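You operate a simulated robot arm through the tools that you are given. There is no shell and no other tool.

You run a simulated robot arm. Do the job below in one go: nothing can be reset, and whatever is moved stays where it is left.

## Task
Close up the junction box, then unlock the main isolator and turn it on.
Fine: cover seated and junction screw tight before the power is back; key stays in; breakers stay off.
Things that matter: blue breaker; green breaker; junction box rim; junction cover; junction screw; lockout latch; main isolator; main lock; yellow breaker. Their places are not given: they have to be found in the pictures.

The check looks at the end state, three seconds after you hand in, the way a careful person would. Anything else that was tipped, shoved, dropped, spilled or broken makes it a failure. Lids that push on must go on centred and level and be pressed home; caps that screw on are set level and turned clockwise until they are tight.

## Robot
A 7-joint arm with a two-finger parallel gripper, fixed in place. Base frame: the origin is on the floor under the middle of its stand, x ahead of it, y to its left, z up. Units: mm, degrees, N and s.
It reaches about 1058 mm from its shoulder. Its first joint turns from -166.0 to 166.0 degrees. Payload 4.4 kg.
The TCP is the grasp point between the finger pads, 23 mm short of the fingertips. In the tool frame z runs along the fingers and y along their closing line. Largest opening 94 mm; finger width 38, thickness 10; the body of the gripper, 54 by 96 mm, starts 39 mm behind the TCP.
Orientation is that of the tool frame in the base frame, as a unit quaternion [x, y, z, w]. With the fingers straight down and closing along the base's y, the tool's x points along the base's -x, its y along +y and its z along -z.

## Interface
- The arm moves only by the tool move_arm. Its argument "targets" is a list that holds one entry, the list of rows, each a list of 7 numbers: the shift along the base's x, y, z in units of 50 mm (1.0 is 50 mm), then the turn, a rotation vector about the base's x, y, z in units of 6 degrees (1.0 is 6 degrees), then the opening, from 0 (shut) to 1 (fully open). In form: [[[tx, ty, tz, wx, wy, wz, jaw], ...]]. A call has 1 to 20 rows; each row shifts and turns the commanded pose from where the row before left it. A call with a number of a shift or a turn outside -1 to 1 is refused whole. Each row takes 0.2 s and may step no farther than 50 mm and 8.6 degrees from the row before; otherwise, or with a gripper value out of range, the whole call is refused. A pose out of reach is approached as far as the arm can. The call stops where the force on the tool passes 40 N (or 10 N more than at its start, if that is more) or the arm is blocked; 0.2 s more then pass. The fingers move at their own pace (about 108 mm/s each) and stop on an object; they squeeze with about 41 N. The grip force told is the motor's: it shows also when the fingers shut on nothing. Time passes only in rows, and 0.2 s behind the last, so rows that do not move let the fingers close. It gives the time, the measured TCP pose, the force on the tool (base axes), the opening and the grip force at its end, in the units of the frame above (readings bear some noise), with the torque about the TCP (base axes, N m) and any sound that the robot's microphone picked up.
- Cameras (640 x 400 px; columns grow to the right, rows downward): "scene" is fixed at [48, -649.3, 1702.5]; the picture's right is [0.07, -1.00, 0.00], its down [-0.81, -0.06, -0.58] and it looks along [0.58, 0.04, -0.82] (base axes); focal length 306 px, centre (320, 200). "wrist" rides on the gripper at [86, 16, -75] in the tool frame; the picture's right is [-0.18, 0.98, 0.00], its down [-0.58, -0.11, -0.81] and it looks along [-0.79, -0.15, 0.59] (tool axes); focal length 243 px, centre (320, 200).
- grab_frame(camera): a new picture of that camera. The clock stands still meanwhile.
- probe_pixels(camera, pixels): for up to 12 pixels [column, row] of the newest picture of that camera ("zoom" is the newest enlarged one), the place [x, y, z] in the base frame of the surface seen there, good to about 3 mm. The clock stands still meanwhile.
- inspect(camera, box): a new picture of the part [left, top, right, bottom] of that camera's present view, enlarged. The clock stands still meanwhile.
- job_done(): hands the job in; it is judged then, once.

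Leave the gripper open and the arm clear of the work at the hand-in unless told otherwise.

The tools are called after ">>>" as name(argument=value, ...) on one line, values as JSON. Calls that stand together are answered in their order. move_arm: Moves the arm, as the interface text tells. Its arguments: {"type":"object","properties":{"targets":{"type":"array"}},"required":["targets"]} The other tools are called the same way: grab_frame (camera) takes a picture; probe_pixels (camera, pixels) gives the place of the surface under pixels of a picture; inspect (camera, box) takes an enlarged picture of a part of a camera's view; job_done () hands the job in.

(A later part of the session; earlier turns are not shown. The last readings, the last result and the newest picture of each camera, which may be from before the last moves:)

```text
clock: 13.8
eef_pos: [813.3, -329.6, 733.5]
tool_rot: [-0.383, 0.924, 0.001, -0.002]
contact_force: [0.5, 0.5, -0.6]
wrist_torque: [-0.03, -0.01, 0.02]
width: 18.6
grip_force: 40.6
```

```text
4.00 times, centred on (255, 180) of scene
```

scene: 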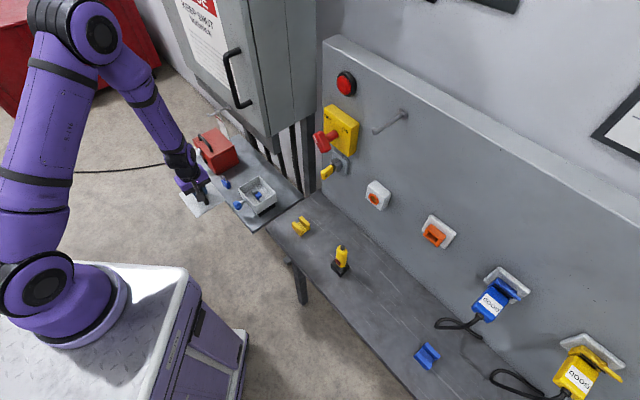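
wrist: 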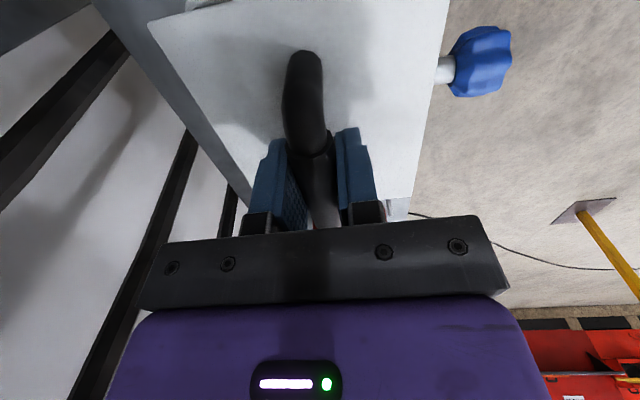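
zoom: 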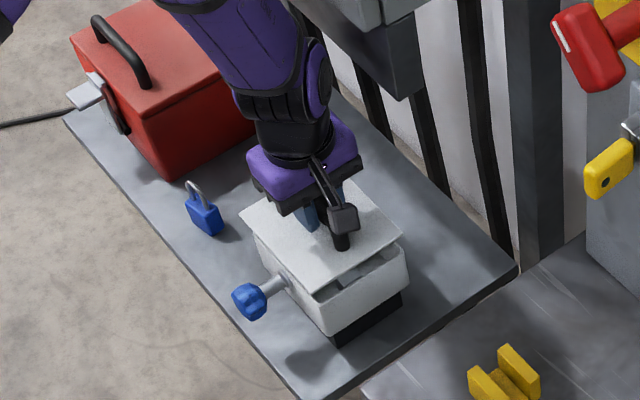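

The cover hovers over the box with no contact; the arm stays clear of the cabinet. I lower 15 mm and look at the fit.

>>> move_arm(targets=[[[0, 0, -0.1, 0, 0, 0, 0], [0, 0, -0.1, 0, 0, 0, 0], [0, 0, -0.1, 0, 0, 0, 0], [0, 0, 0, 0, 0, 0, 0]]])

>>> grab_frame(camera="wrist")

>>> inspect(camera="scene", box=[225, 160, 295, 220])

>>> inspect(camera="wrist", box=[80, 0, 280, 200])

```text
clock: 14.8
eef_pos: [813.8, -330.0, 720.5]
tool_rot: [-0.383, 0.924, 0.0, 0.0]
contact_force: [0.1, -0.1, -0.5]
wrist_torque: [0.0, 0.04, 0.0]
width: 18.7
grip_force: 41.1
```

```text
taken
```

wrist: 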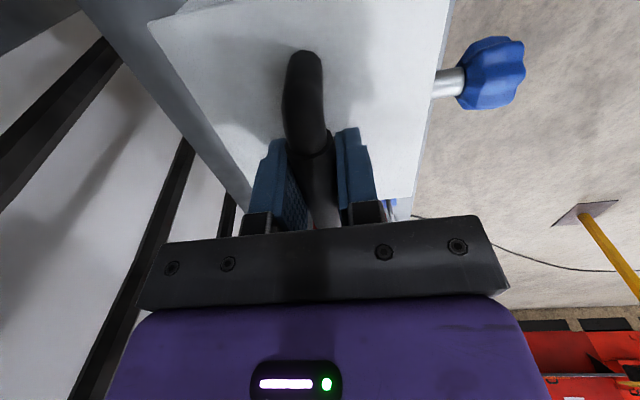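

```text
6.67 times, centred on (260, 190) of scene
```

zoom: 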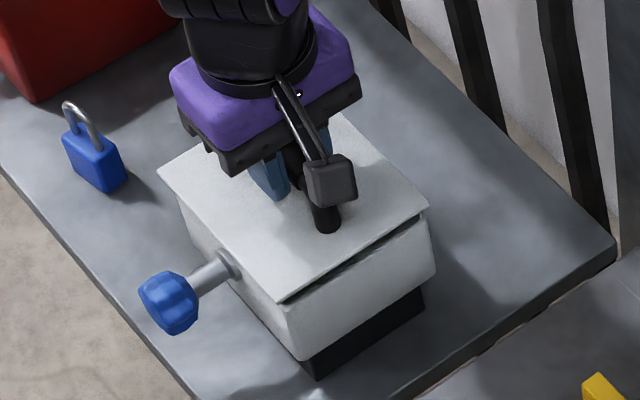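

```text
2.00 times, centred on (180, 100) of wrist
```

zoom: 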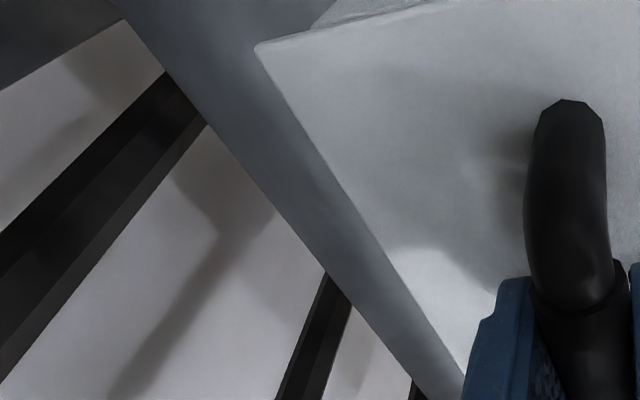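

The cover looks square over the box, still about 10 mm above the rim. I re-zoom the scene and probe the cover's corners to check centring against the rim centre (814,-328.5).

>>> inspect(camera="scene", box=[225, 165, 289, 225])

>>> probe_pixels(camera="zoom", pixels=[[184, 204], [300, 334], [446, 240], [240, 266], [375, 285], [442, 310], [450, 270], [322, 392], [395, 200], [193, 230], [300, 345], [440, 255]])

```text
6.67 times, centred on (257, 195) of scene
```

zoom: 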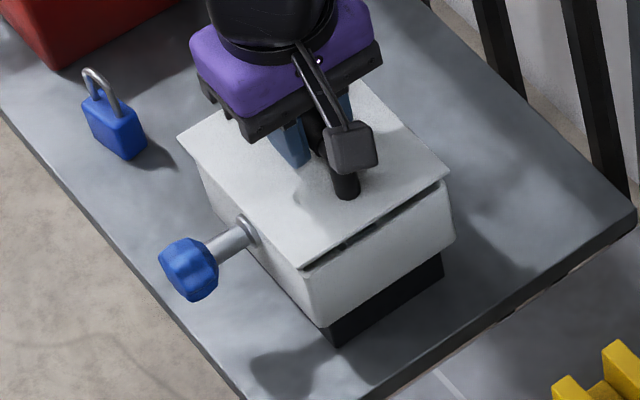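

```text
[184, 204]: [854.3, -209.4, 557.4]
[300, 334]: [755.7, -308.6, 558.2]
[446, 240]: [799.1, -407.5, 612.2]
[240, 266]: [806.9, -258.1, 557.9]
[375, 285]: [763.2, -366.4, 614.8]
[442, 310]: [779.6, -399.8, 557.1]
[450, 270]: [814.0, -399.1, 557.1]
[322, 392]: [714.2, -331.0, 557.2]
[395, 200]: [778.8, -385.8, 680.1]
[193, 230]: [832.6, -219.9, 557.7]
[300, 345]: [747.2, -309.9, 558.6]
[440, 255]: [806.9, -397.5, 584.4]
```

The corners in this zoom are at (180,137), (300,270) and (448,173). I probe just inside them.

>>> probe_pixels(camera="zoom", pixels=[[184, 138], [300, 265], [444, 175], [240, 202], [375, 218], [210, 120], [400, 130], [420, 195], [330, 262], [445, 200], [310, 300], [210, 190]])

```text
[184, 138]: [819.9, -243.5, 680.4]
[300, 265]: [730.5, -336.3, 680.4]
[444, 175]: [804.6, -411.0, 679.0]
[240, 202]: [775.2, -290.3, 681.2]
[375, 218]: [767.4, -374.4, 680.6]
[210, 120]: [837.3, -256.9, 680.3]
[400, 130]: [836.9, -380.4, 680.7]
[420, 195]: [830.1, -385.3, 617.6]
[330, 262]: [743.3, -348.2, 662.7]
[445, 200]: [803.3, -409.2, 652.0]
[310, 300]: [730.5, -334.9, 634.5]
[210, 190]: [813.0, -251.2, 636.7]
```

Cover centre comes out around d≈806 against the box's d≈808, so a small +1.2 mm shift in depth seems right. I look closely at the gap first to see what is under the plate.

>>> inspect(camera="scene", box=[245, 185, 285, 210])

>>> inspect(camera="wrist", box=[380, 0, 540, 230])

```text
16.00 times, centred on (265, 198) of scene
```

zoom: 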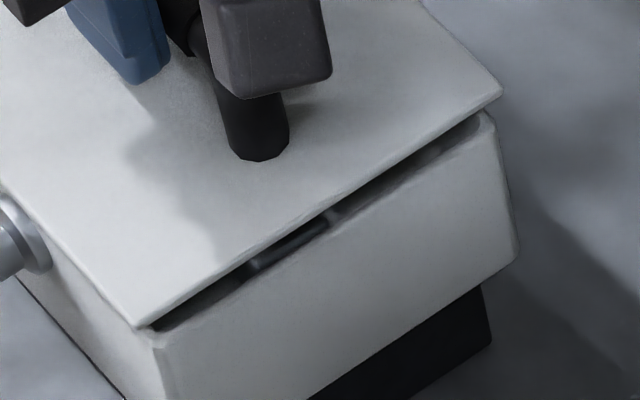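

```text
1.74 times, centred on (460, 115) of wrist
```

zoom: 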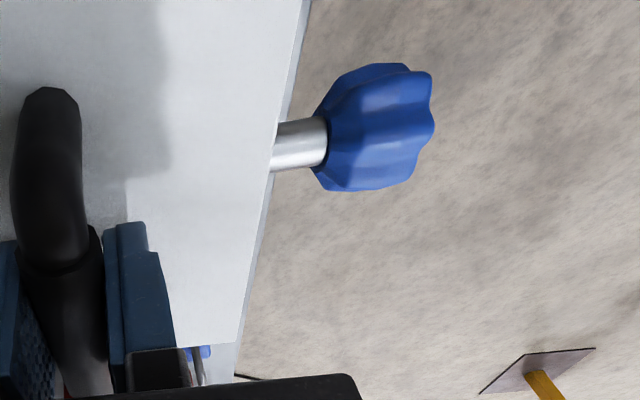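

Comparing cover corners with box corners in this view suggests the cover should shift about +1.8 mm in depth and +0.8 mm to the right. I apply that while lowering 6 mm more, then re-check.

>>> move_arm(targets=[[[0.014, -0.037, 0, 0, 0, 0, 0], [0, 0, -0.06, 0, 0, 0, 0], [0, 0, -0.06, 0, 0, 0, 0], [0, 0, 0, 0, 0, 0, 0]]])

>>> inspect(camera="scene", box=[245, 185, 285, 210])

>>> inspect(camera="scene", box=[225, 170, 265, 210])

```text
clock: 15.8
eef_pos: [814.6, -332.2, 714.2]
tool_rot: [-0.382, 0.924, 0.001, 0.0]
contact_force: [0.5, -0.4, -0.9]
wrist_torque: [0.01, 0.01, 0.0]
width: 18.9
grip_force: 40.9
```

```text
16.00 times, centred on (265, 198) of scene
```

zoom: 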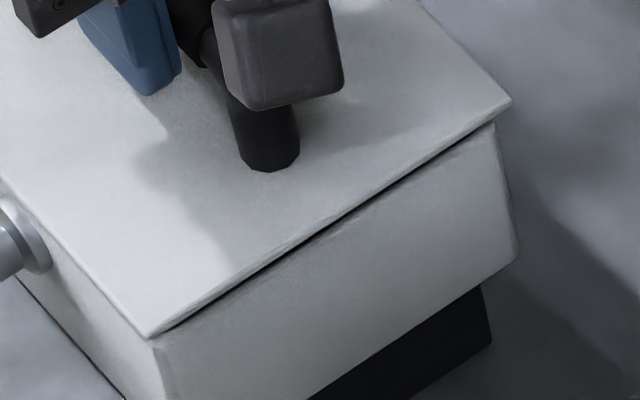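

```text
10.00 times, centred on (245, 190) of scene
```

zoom: 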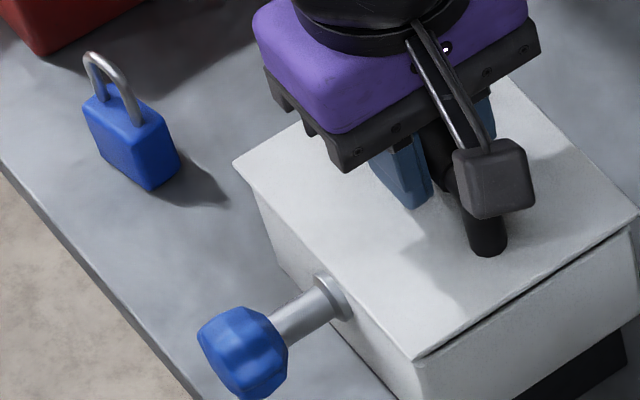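

The cover now overhangs both visible corners about evenly. I continue down slowly, 2 mm per row, watching the force.

>>> move_arm(targets=[[[-0.01, 0.003, -0.04, 0, 0, 0, 0], [0, 0, -0.04, 0, 0, 0, 0], [0, 0, -0.02, 0, 0, 0, 0], [0, 0, 0, 0, 0, 0, 0]]])

>>> inspect(camera="scene", box=[245, 185, 285, 210])

>>> inspect(camera="scene", box=[225, 170, 265, 210])

```text
clock: 16.8
eef_pos: [814.4, -331.9, 709.1]
tool_rot: [-0.382, 0.924, 0.0, 0.0]
contact_force: [-0.3, 0.3, -0.9]
wrist_torque: [0.0, -0.02, 0.01]
width: 18.9
grip_force: 41.0
```

```text
16.00 times, centred on (265, 198) of scene
```

zoom: 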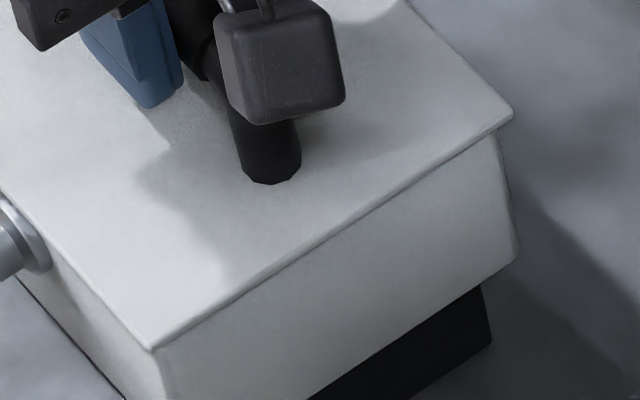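

```text
10.00 times, centred on (245, 190) of scene
```

zoom: 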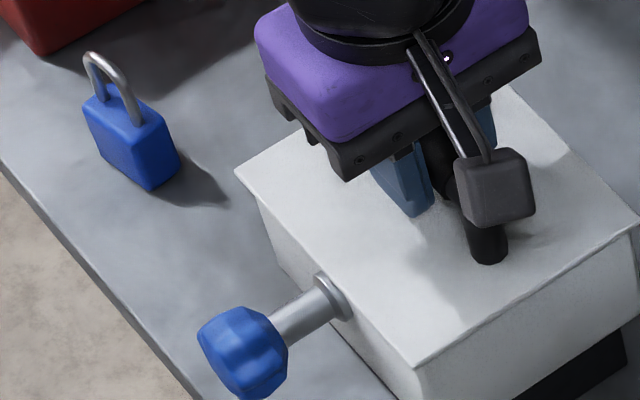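

The gap has almost closed and there is still no contact force. I go on in 1.5 mm rows until it is felt.

>>> move_arm(targets=[[[0, 0, -0.03, 0, 0, 0, 0], [0, 0, -0.03, 0, 0, 0, 0], [0, 0, 0, 0, 0, 0, 0]]])

```text
clock: 17.6
eef_pos: [813.6, -331.9, 707.3]
tool_rot: [-0.382, 0.924, 0.0, 0.0]
contact_force: [0.2, 0.0, -1.6]
wrist_torque: [0.01, 0.02, -0.01]
width: 18.7
grip_force: 41.3
```

Force barely −1.6 N; I continue down in small rows.

>>> move_arm(targets=[[[0, 0, -0.03, 0, 0, 0, 0], [0, 0, -0.03, 0, 0, 0, 0], [0, 0, 0, 0, 0, 0, 0]]])

>>> inspect(camera="scene", box=[245, 185, 285, 210])

```text
clock: 18.4
eef_pos: [813.4, -331.3, 705.5]
tool_rot: [-0.382, 0.924, 0.0, 0.001]
contact_force: [-4.1, 3.3, 22.3]
wrist_torque: [-0.21, 0.29, 0.03]
width: 18.6
grip_force: 40.6
```

```text
16.00 times, centred on (265, 198) of scene
```

zoom: 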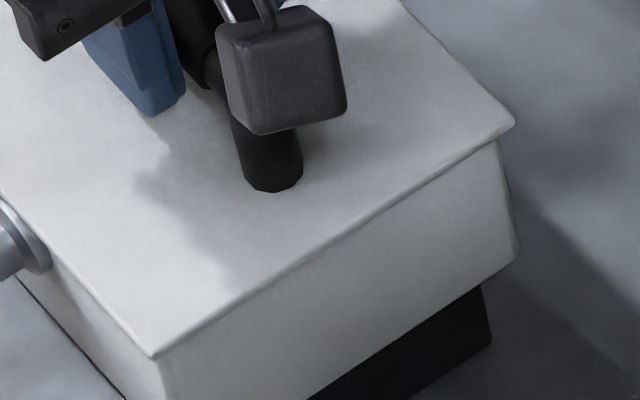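

Contact: 22 N upward, with about 5 N sideways toward −d. I relax the sideways push by shifting 0.8 mm toward −d and press a bit further.

>>> move_arm(targets=[[[-0.011, 0.011, 0, 0, 0, 0, 0], [0, 0, -0.02, 0, 0, 0, 0], [0, 0, 0, 0, 0, 0, 0]]])

```text
clock: 19.2
eef_pos: [814.3, -331.5, 704.2]
tool_rot: [-0.383, 0.924, -0.001, 0.002]
contact_force: [4.5, -4.5, 33.6]
wrist_torque: [0.01, -0.04, 0.04]
width: 18.5
grip_force: 41.7
```

The sideways force flipped to +6 N, so the cover is now held laterally (lip engaged). I centre it by half the shift and press 2 mm further down.

>>> move_arm(targets=[[[0.005, -0.005, 0, 0, 0, 0, 0], [0, 0, -0.02, 0, 0, 0, 0], [0, 0, -0.02, 0, 0, 0, 0], [0, 0, 0, 0, 0, 0, 0]]])

>>> inspect(camera="scene", box=[245, 185, 285, 210])

>>> grab_frame(camera="wrist")

```text
clock: 20.2
eef_pos: [813.4, -331.2, 701.7]
tool_rot: [-0.382, 0.924, 0.0, 0.001]
contact_force: [10.3, -6.0, 33.4]
wrist_torque: [0.06, -0.05, 0.0]
width: 18.6
grip_force: 41.3
```

```text
16.00 times, centred on (265, 198) of scene
```

zoom: 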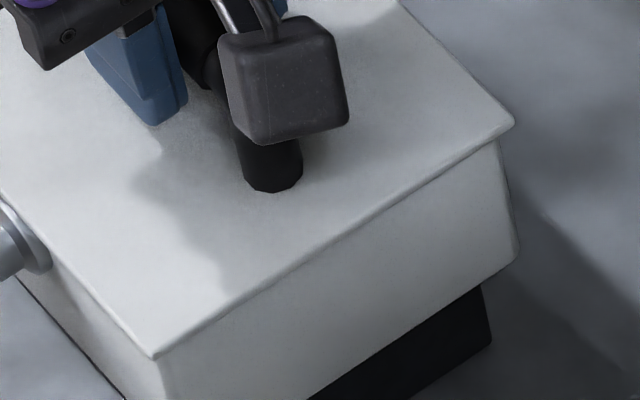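

```text
taken
```

wrist: 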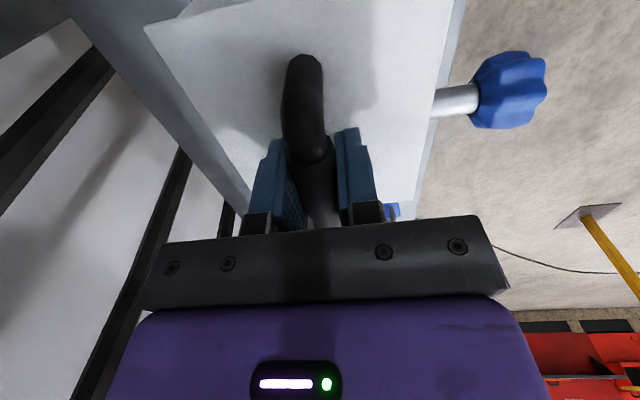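

The TCP went down but the cover stayed put in the picture: the fingers slid on the handle at about 33 N. I probe many cover-top points to judge whether it is seated or still standing on its lip.

>>> inspect(camera="scene", box=[225, 165, 289, 225])

>>> probe_pixels(camera="zoom", pixels=[[195, 155], [215, 165], [240, 190], [270, 225], [300, 262], [310, 272], [340, 255], [380, 225], [420, 205], [440, 190], [410, 150], [260, 200]])

>>> inspect(camera="wrist", box=[390, 0, 560, 230])

>>> inspect(camera="wrist", box=[60, 0, 260, 200])

```text
6.67 times, centred on (257, 195) of scene
```

zoom: 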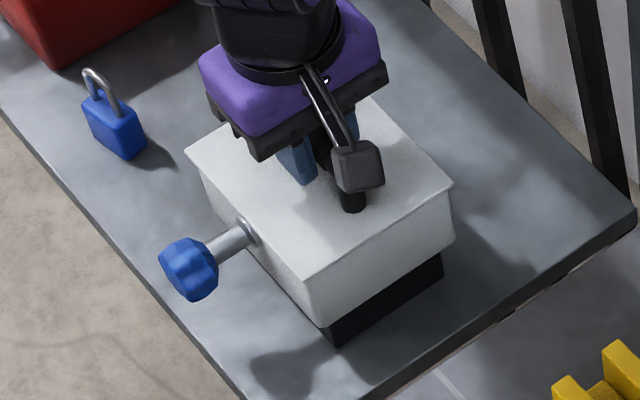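

```text
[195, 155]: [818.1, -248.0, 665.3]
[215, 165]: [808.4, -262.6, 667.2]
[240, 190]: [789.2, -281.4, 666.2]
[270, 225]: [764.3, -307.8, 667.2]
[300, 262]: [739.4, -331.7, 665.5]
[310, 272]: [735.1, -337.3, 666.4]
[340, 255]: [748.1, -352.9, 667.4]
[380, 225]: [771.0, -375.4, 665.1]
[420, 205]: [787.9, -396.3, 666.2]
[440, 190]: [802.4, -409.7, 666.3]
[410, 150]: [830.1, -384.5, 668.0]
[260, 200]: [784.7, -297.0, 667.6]
```

```text
1.74 times, centred on (475, 115) of wrist
```

zoom: 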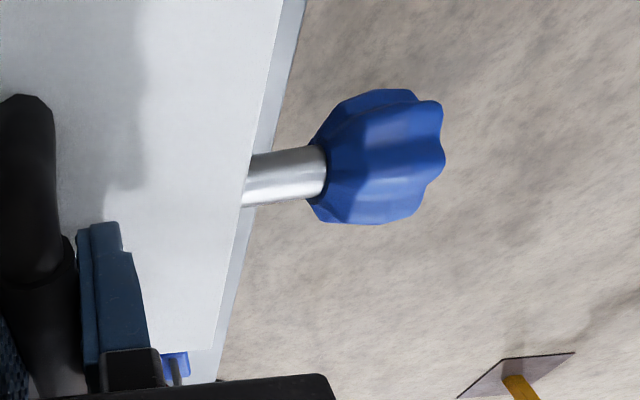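

```text
2.00 times, centred on (160, 100) of wrist
```

zoom: 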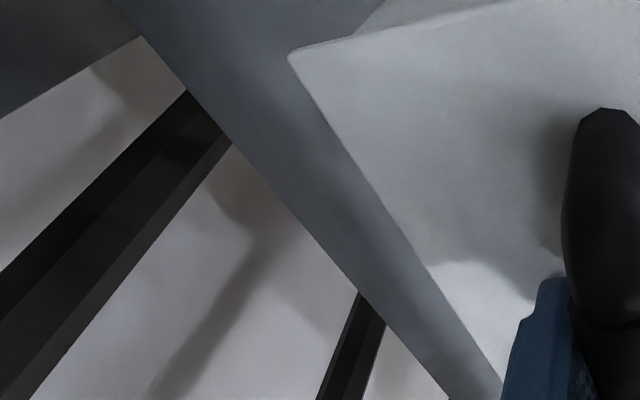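

The cover top averages z≈666.5, only 3–4 mm above the rim, and it is level, so its lip is inside the box. To be sure it is pressed home, I'll open the fingers, rise, close them and press on the handle top. First open and rise 45 mm.

>>> move_arm(targets=[[[0, 0, 0, 0, 0, 0, 0.6], [0, 0, 0, 0, 0, 0, 0.6], [0, 0, 0.3, 0, 0, 0, 0.6], [0, 0, 0.5, 0, 0, 0, 0.6], [0, 0, 0.2, 0, 0, 0, 0], [0, 0, 0, 0, 0, 0, 0], [0, 0, 0, 0, 0, 0, 0]]])

>>> inspect(camera="scene", box=[225, 165, 289, 225])

>>> grab_frame(camera="wrist")

```text
clock: 21.8
eef_pos: [812.9, -330.4, 751.7]
tool_rot: [-0.383, 0.924, 0.0, 0.0]
contact_force: [0.0, -0.8, -0.8]
wrist_torque: [-0.01, 0.01, -0.01]
width: 0.1
grip_force: 40.6
```

```text
6.67 times, centred on (257, 195) of scene
```

zoom: 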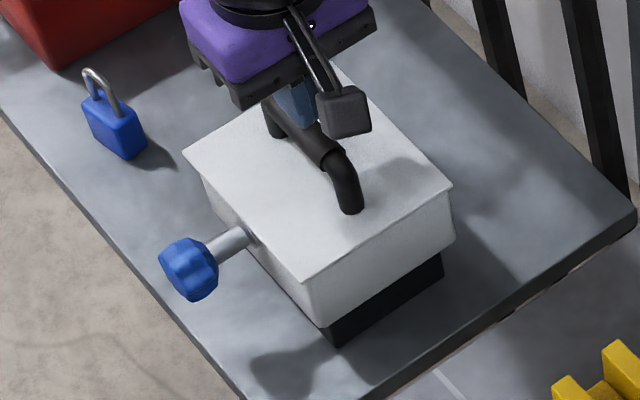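

```text
taken
```

wrist: 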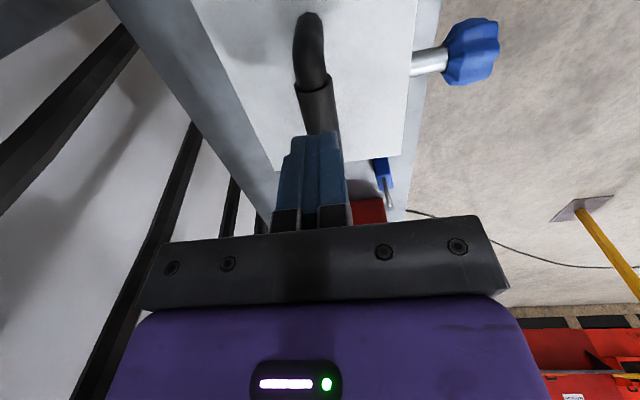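

Released cleanly; the cover stays put. Now I press the closed fingertips on top of the handle bar, in small steps.

>>> move_arm(targets=[[[0, 0, -0.2, 0, 0, 0, 0], [0, 0, -0.06, 0, 0, 0, 0], [0, 0, -0.04, 0, 0, 0, 0], [0, 0, -0.03, 0, 0, 0, 0], [0, 0, -0.03, 0, 0, 0, 0], [0, 0, -0.03, 0, 0, 0, 0], [0, 0, -0.03, 0, 0, 0, 0], [0, 0, -0.03, 0, 0, 0, 0], [0, 0, -0.03, 0, 0, 0, 0], [0, 0, -0.03, 0, 0, 0, 0]]])

>>> inspect(camera="scene", box=[245, 185, 285, 210])

```text
clock: 22.8
eef_pos: [815.7, -331.2, 738.0]
tool_rot: [-0.384, 0.924, -0.001, 0.002]
contact_force: [-0.1, -0.6, 14.9]
wrist_torque: [-0.01, 0.1, 0.01]
width: 0.2
grip_force: 40.6
stopped in row 5: the force on the tool passed its limit at 44 N (the readings are from after the stop); the commanded pose is now the measured one
```

```text
16.00 times, centred on (265, 198) of scene
```

zoom: 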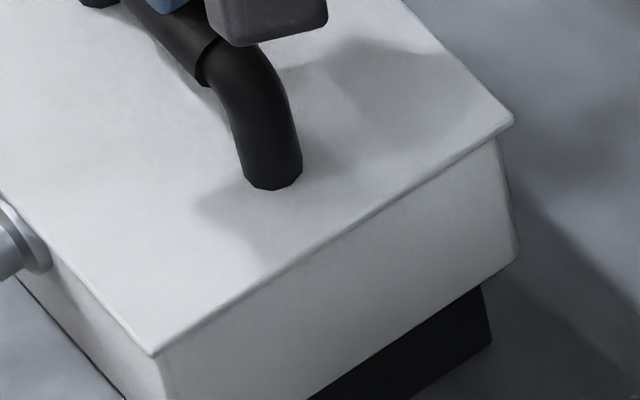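

At 44 N the cover did not move, so it is home. Now I rise 8 mm and back straight out from under the cabinet toward −d by 250 mm.

>>> move_arm(targets=[[[0, 0, 0.16, 0, 0, 0, 0], [-0.4, 0.4, 0.04, 0, 0, 0, 0], [-0.6, 0.6, 0, 0, 0, 0, 0], [-0.6, 0.6, 0, 0, 0, 0, 0], [-0.6, 0.6, 0, 0, 0, 0, 0.7], [-0.6, 0.6, 0, 0, 0, 0, 0.7], [-0.6, 0.6, 0, 0, 0, 0, 0.7], [-0.1, 0.1, 0, 0, 0, 0, 0.7]]])

>>> grab_frame(camera="scene")

```text
clock: 24.6
eef_pos: [639.3, -155.7, 746.0]
tool_rot: [-0.383, 0.924, 0.0, 0.002]
contact_force: [-0.2, -0.2, -0.6]
wrist_torque: [0.02, 0.0, -0.02]
width: 65.8
grip_force: 0.1
```

```text
taken
```

scene: 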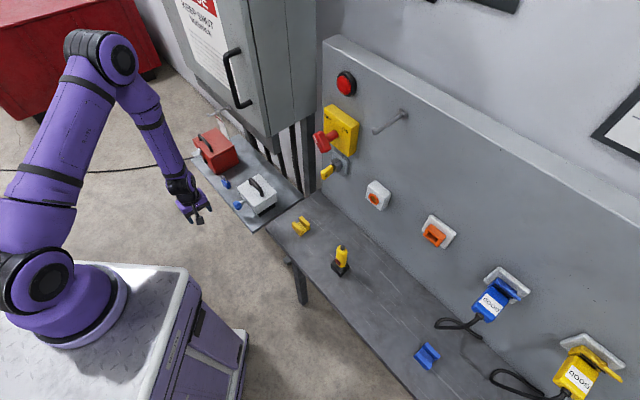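

The arm is clear. I zoom on the covered box and probe cover and knob again from this open view.

>>> inspect(camera="scene", box=[235, 168, 285, 218])

>>> probe_pixels(camera="zoom", pixels=[[175, 140], [300, 287], [480, 180], [355, 52], [360, 120], [235, 210], [390, 235], [420, 115], [250, 105], [330, 250], [270, 140], [400, 60]])

>>> inspect(camera="scene", box=[225, 190, 265, 220])

```text
8.00 times, centred on (260, 193) of scene
```

zoom: 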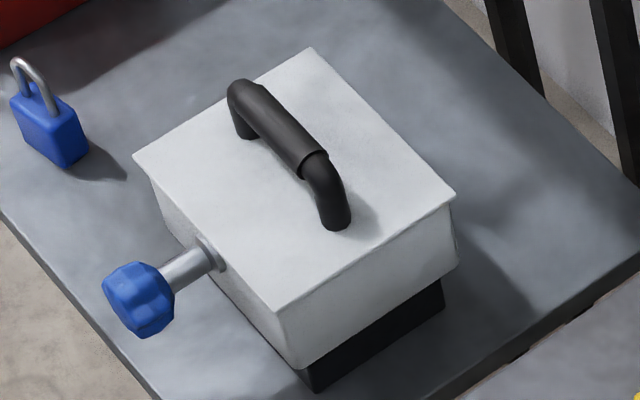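

```text
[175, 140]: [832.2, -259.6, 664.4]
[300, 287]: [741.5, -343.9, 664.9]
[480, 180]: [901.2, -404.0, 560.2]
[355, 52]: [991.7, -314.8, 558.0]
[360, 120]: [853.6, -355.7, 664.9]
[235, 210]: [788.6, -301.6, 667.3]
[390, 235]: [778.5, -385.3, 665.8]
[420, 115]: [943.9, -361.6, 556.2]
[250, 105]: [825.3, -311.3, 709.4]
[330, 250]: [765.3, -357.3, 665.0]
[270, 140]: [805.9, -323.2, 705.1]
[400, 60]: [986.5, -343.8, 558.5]
```

```text
13.33 times, centred on (245, 205) of scene
```

zoom: 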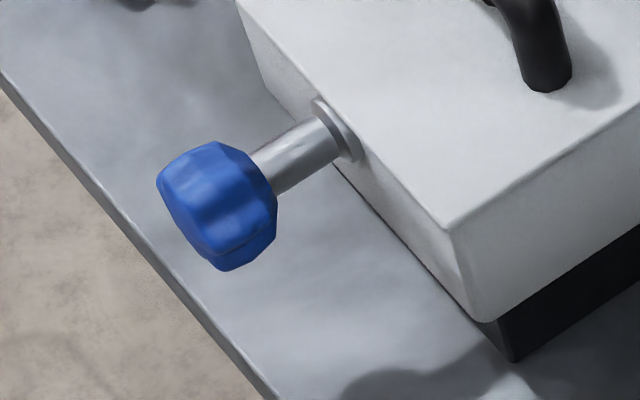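

The cover sits flat and square. Now I probe the screw: shaft around (290,155), collar at (335,130), knob around (215,200) in this zoom.

>>> probe_pixels(camera="zoom", pixels=[[280, 150], [300, 140], [320, 135], [300, 165], [325, 105], [210, 150], [170, 185], [200, 230], [245, 180], [270, 200], [235, 260], [225, 200]])

```text
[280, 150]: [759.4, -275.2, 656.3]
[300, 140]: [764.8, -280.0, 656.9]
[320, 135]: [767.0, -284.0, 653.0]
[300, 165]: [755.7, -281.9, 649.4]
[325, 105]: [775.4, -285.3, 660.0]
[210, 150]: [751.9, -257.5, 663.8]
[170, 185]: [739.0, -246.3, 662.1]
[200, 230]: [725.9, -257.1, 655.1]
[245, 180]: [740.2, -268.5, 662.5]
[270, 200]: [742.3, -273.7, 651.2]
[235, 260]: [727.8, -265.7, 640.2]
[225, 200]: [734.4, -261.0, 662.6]
```

The screw axis is at about s=-342, z=649, and the knob (radius ~17) spans d≈695–719. I turn the tool 90° about (-0.707,-0.707,0) so the fingers point at the screw, moving down gradually; first 8 of 15 steps.

>>> move_arm(targets=[[[0.066, -0.066, -0.132, -0.707, -0.707, 0, 0.7], [0.066, -0.066, -0.132, -0.707, -0.707, 0, 0.7], [0.066, -0.066, -0.132, -0.707, -0.707, 0, 0.7], [0.066, -0.066, -0.132, -0.707, -0.707, 0, 0.7], [0.066, -0.066, -0.132, -0.707, -0.707, 0, 0.7], [0.066, -0.066, -0.132, -0.707, -0.707, 0, 0.7], [0.066, -0.066, -0.132, -0.707, -0.707, 0, 0.7], [0.066, -0.066, -0.132, -0.707, -0.707, 0, 0.7]]])

>>> grab_frame(camera="scene")

>>> grab_frame(camera="wrist")

```text
clock: 26.4
eef_pos: [666.7, -183.5, 693.8]
tool_rot: [-0.348, 0.844, -0.377, 0.157]
contact_force: [0.6, 0.0, -0.1]
wrist_torque: [-0.03, 0.0, 0.04]
width: 65.5
grip_force: 0.0
```

```text
taken
```

scene: 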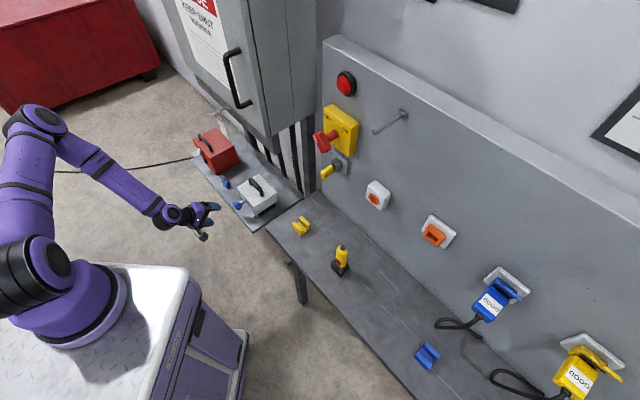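

```text
taken
```

wrist: 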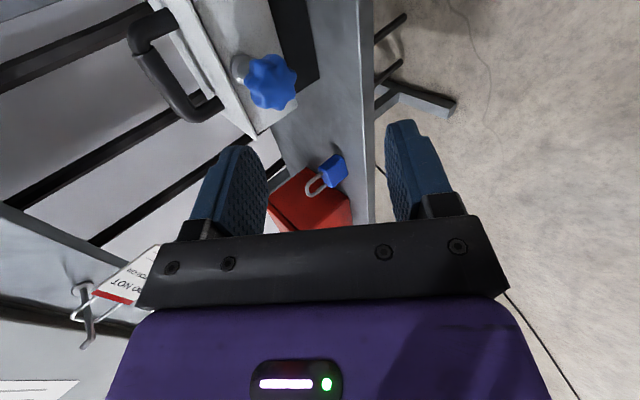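

Halfway round; the star knob is visible at (270,80) in the wrist view. I finish the remaining 7 steps.

>>> move_arm(targets=[[[0.066, -0.066, -0.132, -0.707, -0.707, 0, 0.7], [0.066, -0.066, -0.132, -0.707, -0.707, 0, 0.7], [0.066, -0.066, -0.132, -0.707, -0.707, 0, 0.7], [0.066, -0.066, -0.132, -0.707, -0.707, 0, 0.7], [0.066, -0.066, -0.132, -0.707, -0.707, 0, 0.7], [0.066, -0.066, -0.132, -0.707, -0.707, 0, 0.7], [0.066, -0.066, -0.132, -0.707, -0.707, 0, 0.7]]])

>>> grab_frame(camera="scene")

>>> grab_frame(camera="wrist")

```text
clock: 28.0
eef_pos: [690.3, -206.1, 646.7]
tool_rot: [0.27, -0.652, 0.655, -0.271]
contact_force: [0.4, 0.7, 0.0]
wrist_torque: [-0.02, -0.04, 0.04]
width: 65.8
grip_force: 0.1
```

```text
taken
```

scene: 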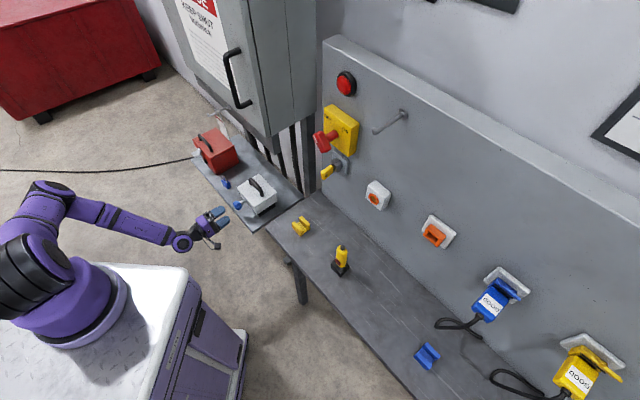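

```text
taken
```

wrist: 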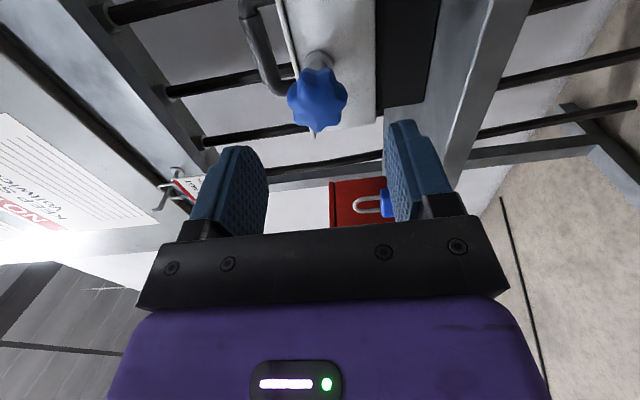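

The tool now points horizontally at the knob, which shows at (317,98) between the fingers. I zoom and probe it for a precise centre.

>>> inspect(camera="wrist", box=[260, 40, 380, 150])

>>> probe_pixels(camera="zoom", pixels=[[310, 220], [235, 215], [380, 205], [300, 145], [320, 290], [265, 260], [360, 260], [320, 90], [300, 60], [345, 75], [280, 170], [350, 160]])

```text
3.64 times, centred on (320, 95) of wrist
```

zoom: 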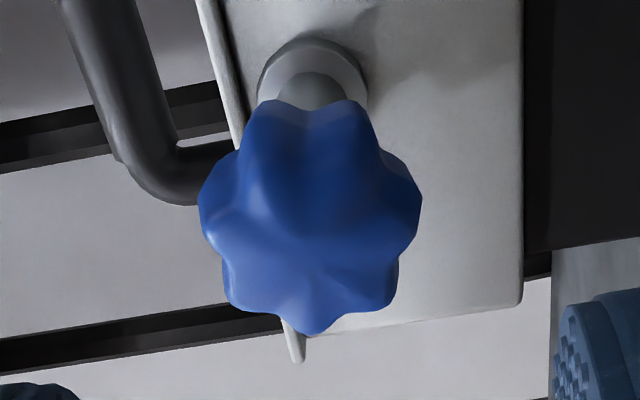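

```text
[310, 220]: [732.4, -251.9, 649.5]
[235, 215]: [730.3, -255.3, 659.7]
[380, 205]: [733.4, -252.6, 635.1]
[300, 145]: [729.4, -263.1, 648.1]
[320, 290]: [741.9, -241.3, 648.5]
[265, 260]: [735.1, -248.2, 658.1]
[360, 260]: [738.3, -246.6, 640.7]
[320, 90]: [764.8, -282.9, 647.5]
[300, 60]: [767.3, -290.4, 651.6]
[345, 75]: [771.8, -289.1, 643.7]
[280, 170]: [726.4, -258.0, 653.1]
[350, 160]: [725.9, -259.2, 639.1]
```

The knob's axis is at z≈648.5, s≈-341. I move forward 73 mm so the pads straddle the knob, fingers still open.

>>> move_arm(targets=[[[0.341, -0.352, 0, 0, 0, 0, 0.7], [0.341, -0.352, 0, 0, 0, 0, 0.7], [0.341, -0.352, 0, 0, 0, 0, 0.7], [0, 0, 0, 0, 0, 0, 0.7]]])

>>> grab_frame(camera="wrist")

>>> inspect(camera="scene", box=[205, 165, 285, 235])

```text
clock: 29.0
eef_pos: [741.2, -258.0, 647.1]
tool_rot: [0.271, -0.653, 0.654, -0.271]
contact_force: [0.3, -0.3, -0.1]
wrist_torque: [0.02, -0.02, -0.05]
width: 65.7
grip_force: 0.0
```

```text
taken
```

wrist: 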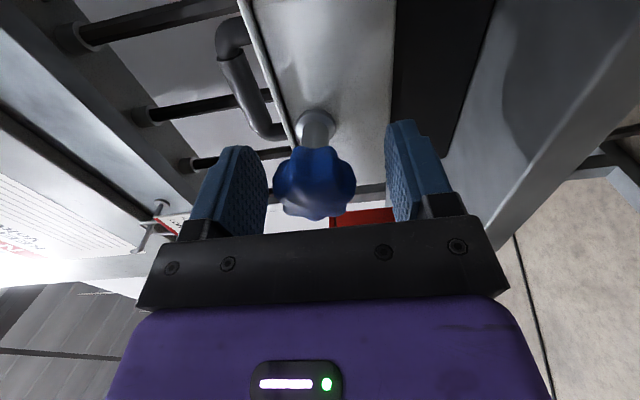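

```text
5.71 times, centred on (245, 200) of scene
```

zoom: 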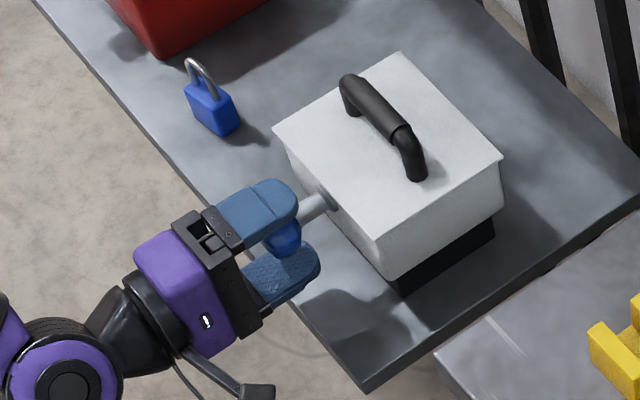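

The knob is between the pads, slightly toward the upper one. I raise 2 mm and close on it.

>>> move_arm(targets=[[[0, 0, 0.04, 0, 0, 0, 0.7], [0, 0, 0, 0, 0, 0, 0], [0, 0, 0, 0, 0, 0, 0], [0, 0, 0, 0, 0, 0, 0], [0, 0, 0, 0, 0, 0, 0]]])

>>> grab_frame(camera="wrist")

```text
clock: 30.2
eef_pos: [740.3, -258.7, 650.5]
tool_rot: [0.271, -0.651, 0.654, -0.273]
contact_force: [1.7, -4.1, 11.0]
wrist_torque: [0.29, 0.24, 0.21]
width: 37.7
grip_force: 44.7
```

```text
taken
```

wrist: 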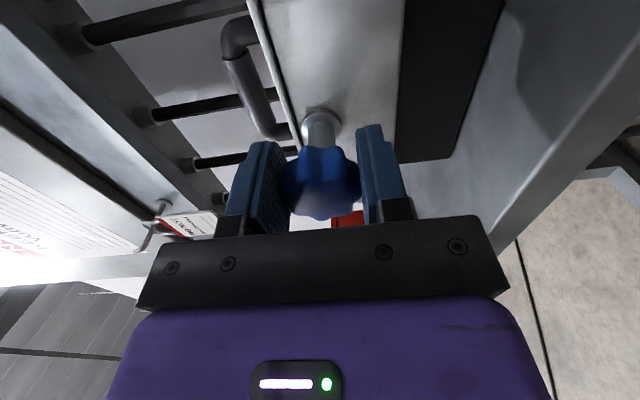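

The upper pad carries ~11 N, so I lift about 0.7 mm more, then turn clockwise as seen from outside, i.e. about +(0.707,-0.707,0), 30° as a first try.

>>> move_arm(targets=[[[0, 0, 0.014, 0, 0, 0, 0], [0, 0, 0, 0.707, -0.707, 0, 0], [0, 0, 0, 0.707, -0.707, 0, 0], [0, 0, 0, 0.707, -0.707, 0, 0], [0, 0, 0, 0.707, -0.707, 0, 0], [0, 0, 0, 0.707, -0.707, 0, 0]]])

>>> grab_frame(camera="wrist")

```text
clock: 31.6
eef_pos: [740.6, -258.1, 647.4]
tool_rot: [-0.093, 0.702, -0.56, 0.43]
contact_force: [1.5, 2.2, -30.6]
wrist_torque: [-0.25, -0.03, -0.22]
width: 37.2
grip_force: 44.8
```

```text
taken
```

wrist: 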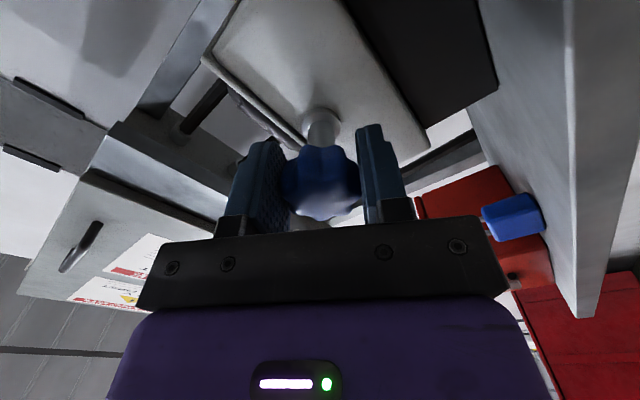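

The knob turned with the gripper, but −30 N in z says I am now about 2–3 mm high. I lower 2.5 mm and turn another 30°.

>>> move_arm(targets=[[[0, 0, -0.05, 0, 0, 0, 0], [0, 0, 0, 0.707, -0.707, 0, 0], [0, 0, 0, 0.707, -0.707, 0, 0], [0, 0, 0, 0.707, -0.707, 0, 0], [0, 0, 0, 0.707, -0.707, 0, 0], [0, 0, 0, 0.707, -0.707, 0, 0]]])

>>> grab_frame(camera="wrist")

```text
clock: 33.0
eef_pos: [742.4, -256.4, 646.9]
tool_rot: [0.092, 0.7, -0.429, 0.563]
contact_force: [5.2, 28.8, -20.8]
wrist_torque: [0.35, 0.46, -0.37]
width: 37.4
grip_force: 45.1
```

```text
taken
```

wrist: 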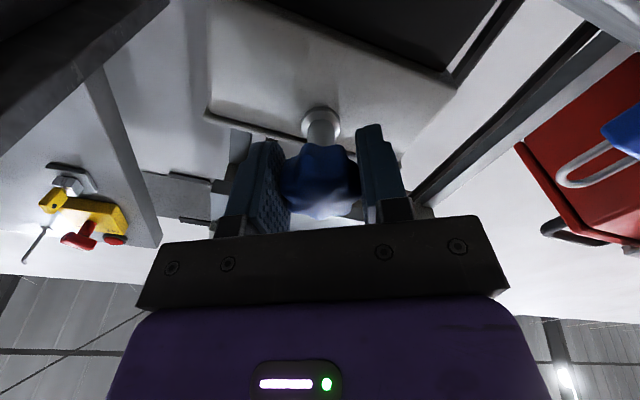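

The knob pulls the tool toward −s and down, so its true axis is near s≈-343.5, z≈647. I shift the pose by about (0.9,1.6,-1.5) mm and turn another 30°.

>>> move_arm(targets=[[[0.018, 0.033, -0.03, 0, 0, 0, 0], [0, 0, 0, 0.707, -0.707, 0, 0], [0, 0, 0, 0.707, -0.707, 0, 0], [0, 0, 0, 0.707, -0.707, 0, 0], [0, 0, 0, 0.707, -0.707, 0, 0], [0, 0, 0, 0.707, -0.707, 0, 0], [0, 0, 0, 0, 0, 0, 0]]])

>>> grab_frame(camera="wrist")

>>> inspect(camera="scene", box=[205, 165, 285, 235])

```text
clock: 34.6
eef_pos: [743.8, -255.6, 647.4]
tool_rot: [0.27, 0.652, -0.27, 0.655]
contact_force: [25.4, 28.8, 11.2]
wrist_torque: [0.29, 0.45, -0.26]
width: 37.2
grip_force: 45.6
```

```text
taken
```

wrist: 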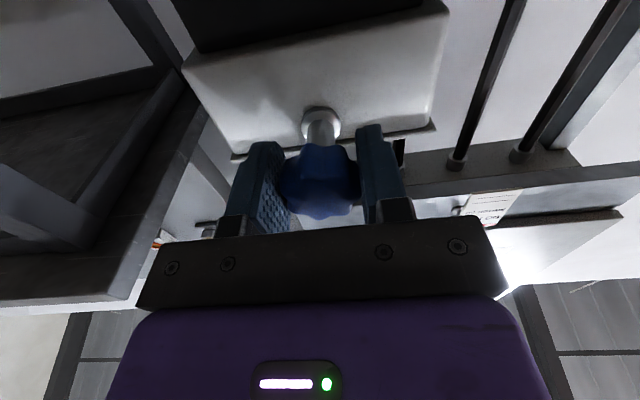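

```text
5.71 times, centred on (245, 200) of scene
```

zoom: 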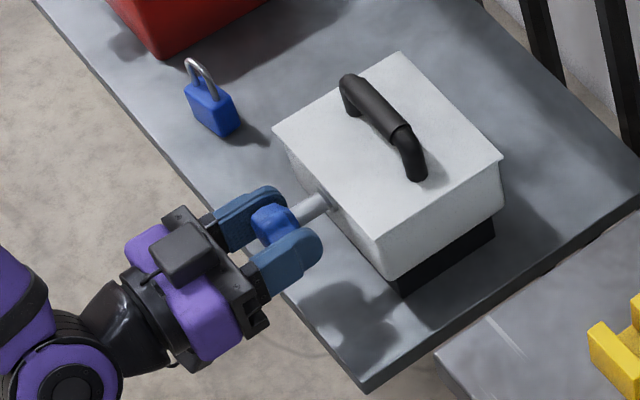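

Turned 90° so far; sideways pull −38 N along s says the axis is near s≈-345, so I will shift there. Before turning on, I check what the dark cube over the gripper is, at about (220,209) in the scene picture, to keep the camera clear of the shelf.

>>> grab_frame(camera="scene")

>>> probe_pixels(camera="scene", pixels=[[220, 209], [222, 206], [217, 215], [225, 226], [233, 205], [240, 208], [208, 228], [243, 213], [238, 200], [227, 222]])

```text
taken
```

scene: 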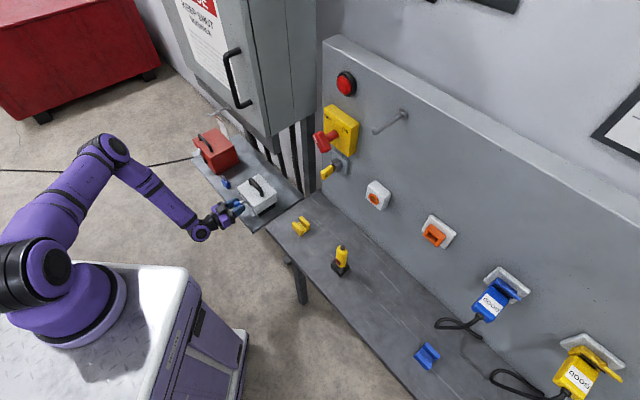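

```text
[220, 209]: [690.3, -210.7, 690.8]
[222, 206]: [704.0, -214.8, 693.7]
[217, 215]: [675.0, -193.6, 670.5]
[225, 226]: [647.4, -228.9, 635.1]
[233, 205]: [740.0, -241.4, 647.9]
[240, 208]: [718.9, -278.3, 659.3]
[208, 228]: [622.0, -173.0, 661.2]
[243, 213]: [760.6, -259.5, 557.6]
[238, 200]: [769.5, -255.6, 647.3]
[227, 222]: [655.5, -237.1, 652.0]
```

That cube is a housing on the gripper's back side, no hazard; the camera below is in front of the shelf edge. I shift 1.9 mm toward −s to relieve the load and turn another 30°.

>>> move_arm(targets=[[[0.027, 0.027, 0.01, 0, 0, 0, 0], [0, 0, 0, 0.707, -0.707, 0, 0], [0, 0, 0, 0.707, -0.707, 0, 0], [0, 0, 0, 0.707, -0.707, 0, 0], [0, 0, 0, 0.707, -0.707, 0, 0], [0, 0, 0, 0.707, -0.707, 0, 0]]])

>>> grab_frame(camera="wrist")

```text
clock: 36.0
eef_pos: [744.3, -254.9, 647.8]
tool_rot: [0.429, 0.561, -0.092, 0.702]
contact_force: [30.7, 22.0, 27.2]
wrist_torque: [0.1, 0.3, -0.54]
width: 37.3
grip_force: 45.2
```

```text
taken
```

wrist: 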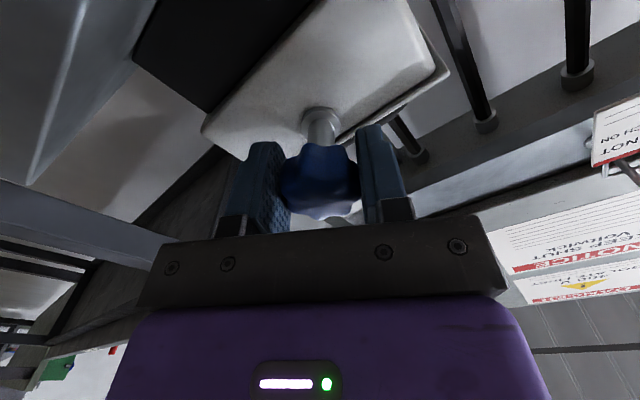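

Loads keep following the rotation, which means I hold the knob off its centre. I open the fingers here to relax, and look to re-centre before gripping again.

>>> move_arm(targets=[[[0, 0, 0, 0, 0, 0, 0.65], [0, 0, 0, 0, 0, 0, 0.65], [0, 0, 0, 0, 0, 0, 0.65]]])

>>> inspect(camera="wrist", box=[220, 80, 440, 240])

>>> inspect(camera="scene", box=[215, 180, 275, 225])

```text
clock: 36.8
eef_pos: [743.2, -255.9, 646.0]
tool_rot: [0.431, 0.561, -0.094, 0.701]
contact_force: [0.2, 0.3, -0.3]
wrist_torque: [-0.02, 0.0, -0.01]
width: 61.2
grip_force: 0.0
```

```text
2.50 times, centred on (330, 160) of wrist
```

zoom: 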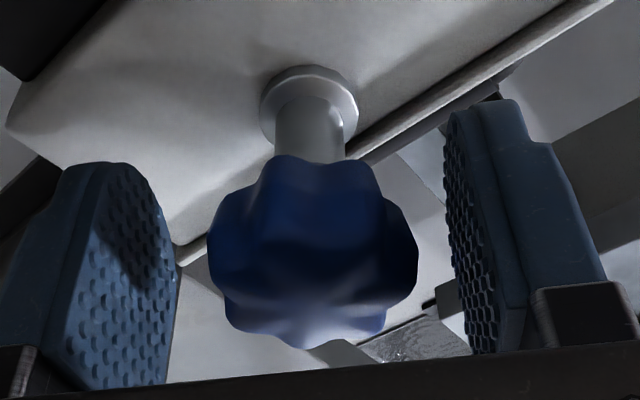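

```text
8.89 times, centred on (245, 202) of scene
```

zoom: 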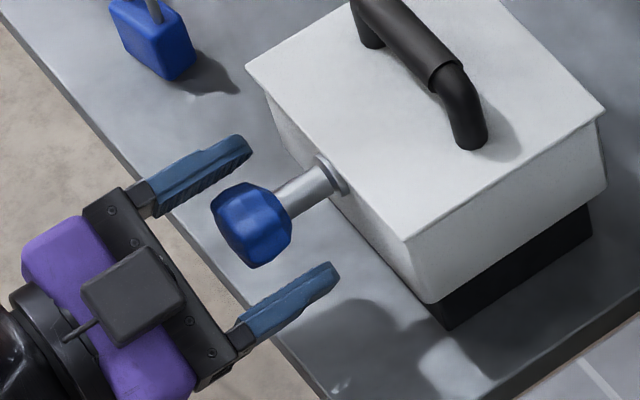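

The fingers are open and the knob stands free between them. I probe the knob and shaft in the scene zoom, plus the dark cube on the gripper, for a better centre.

>>> probe_pixels(camera="zoom", pixels=[[130, 295], [160, 290], [100, 270], [250, 225], [225, 215], [270, 215], [240, 195], [250, 250], [290, 195], [305, 180], [315, 195], [330, 160]])

>>> probe_pixels(camera="wrist", pixels=[[325, 135], [330, 125], [320, 180], [300, 180], [345, 180], [315, 160], [340, 205], [322, 200]])

```text
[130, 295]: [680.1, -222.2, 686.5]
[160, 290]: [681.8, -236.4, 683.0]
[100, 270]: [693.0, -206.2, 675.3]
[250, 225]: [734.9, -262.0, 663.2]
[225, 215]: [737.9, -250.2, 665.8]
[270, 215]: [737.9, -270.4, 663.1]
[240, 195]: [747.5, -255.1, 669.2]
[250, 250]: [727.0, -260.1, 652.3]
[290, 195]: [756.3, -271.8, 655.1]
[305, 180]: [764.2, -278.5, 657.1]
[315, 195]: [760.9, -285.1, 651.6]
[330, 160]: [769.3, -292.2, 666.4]
```

```text
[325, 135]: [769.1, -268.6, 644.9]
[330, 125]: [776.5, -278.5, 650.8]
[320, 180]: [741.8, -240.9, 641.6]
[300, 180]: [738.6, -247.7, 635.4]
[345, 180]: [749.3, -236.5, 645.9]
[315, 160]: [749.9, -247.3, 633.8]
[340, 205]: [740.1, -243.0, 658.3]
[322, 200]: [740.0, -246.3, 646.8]
```

Combining these, the screw axis is about s=-345, z≈650.5, while the tool sits 4 mm lower (the arm reads ~2 mm under its command). I raise 4.3 mm, close again and see the residual force.

>>> move_arm(targets=[[[0, 0, 0.086, 0, 0, 0, 0.65], [0, 0, 0, 0, 0, 0, 0.65], [0, 0, 0, 0, 0, 0, 0], [0, 0, 0, 0, 0, 0, 0], [0, 0, 0, 0, 0, 0, 0]]])

```text
clock: 38.0
eef_pos: [743.5, -254.6, 651.4]
tool_rot: [0.43, 0.561, -0.093, 0.701]
contact_force: [-0.6, -0.3, -2.2]
wrist_torque: [-0.19, -0.24, 0.39]
width: 37.2
grip_force: 45.0
```

Residual force is only 2 N now, well centred. I turn on clockwise 60°.

>>> move_arm(targets=[[[0, 0, 0, 0.707, -0.707, 0, 0], [0, 0, 0, 0.707, -0.707, 0, 0], [0, 0, 0, 0.707, -0.707, 0, 0], [0, 0, 0, 0.707, -0.707, 0, 0], [0, 0, 0, 0.707, -0.707, 0, 0], [0, 0, 0, 0.707, -0.707, 0, 0], [0, 0, 0, 0.707, -0.707, 0, 0], [0, 0, 0, 0.707, -0.707, 0, 0], [0, 0, 0, 0.707, -0.707, 0, 0], [0, 0, 0, 0.707, -0.707, 0, 0]]])

>>> grab_frame(camera="wrist")

>>> grab_frame(camera="scene")

```text
clock: 40.2
eef_pos: [742.8, -256.1, 649.8]
tool_rot: [0.654, 0.271, 0.27, 0.652]
contact_force: [-7.3, -6.7, -24.3]
wrist_torque: [-0.5, -0.23, -0.05]
width: 36.1
grip_force: 45.0
```

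```text
taken
```

wrist: 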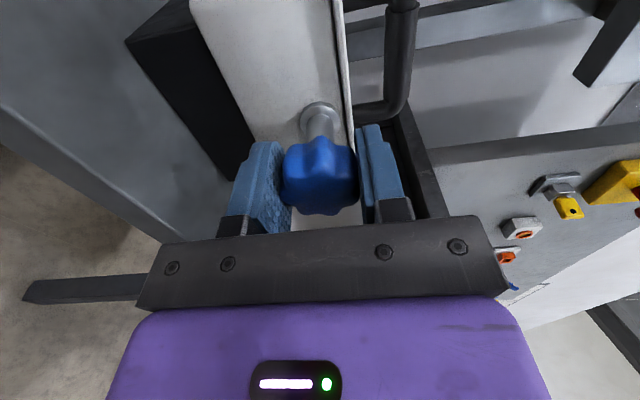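

```text
taken
```

scene: 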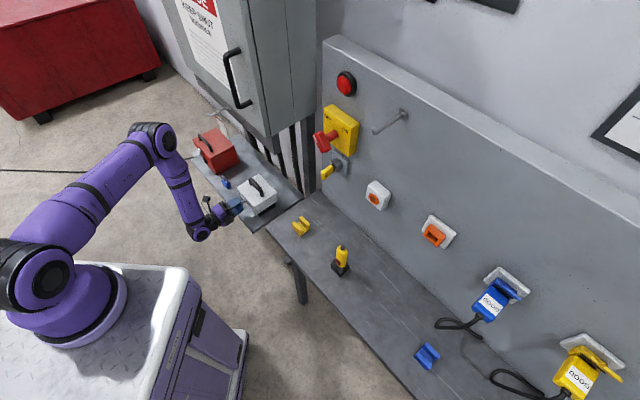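

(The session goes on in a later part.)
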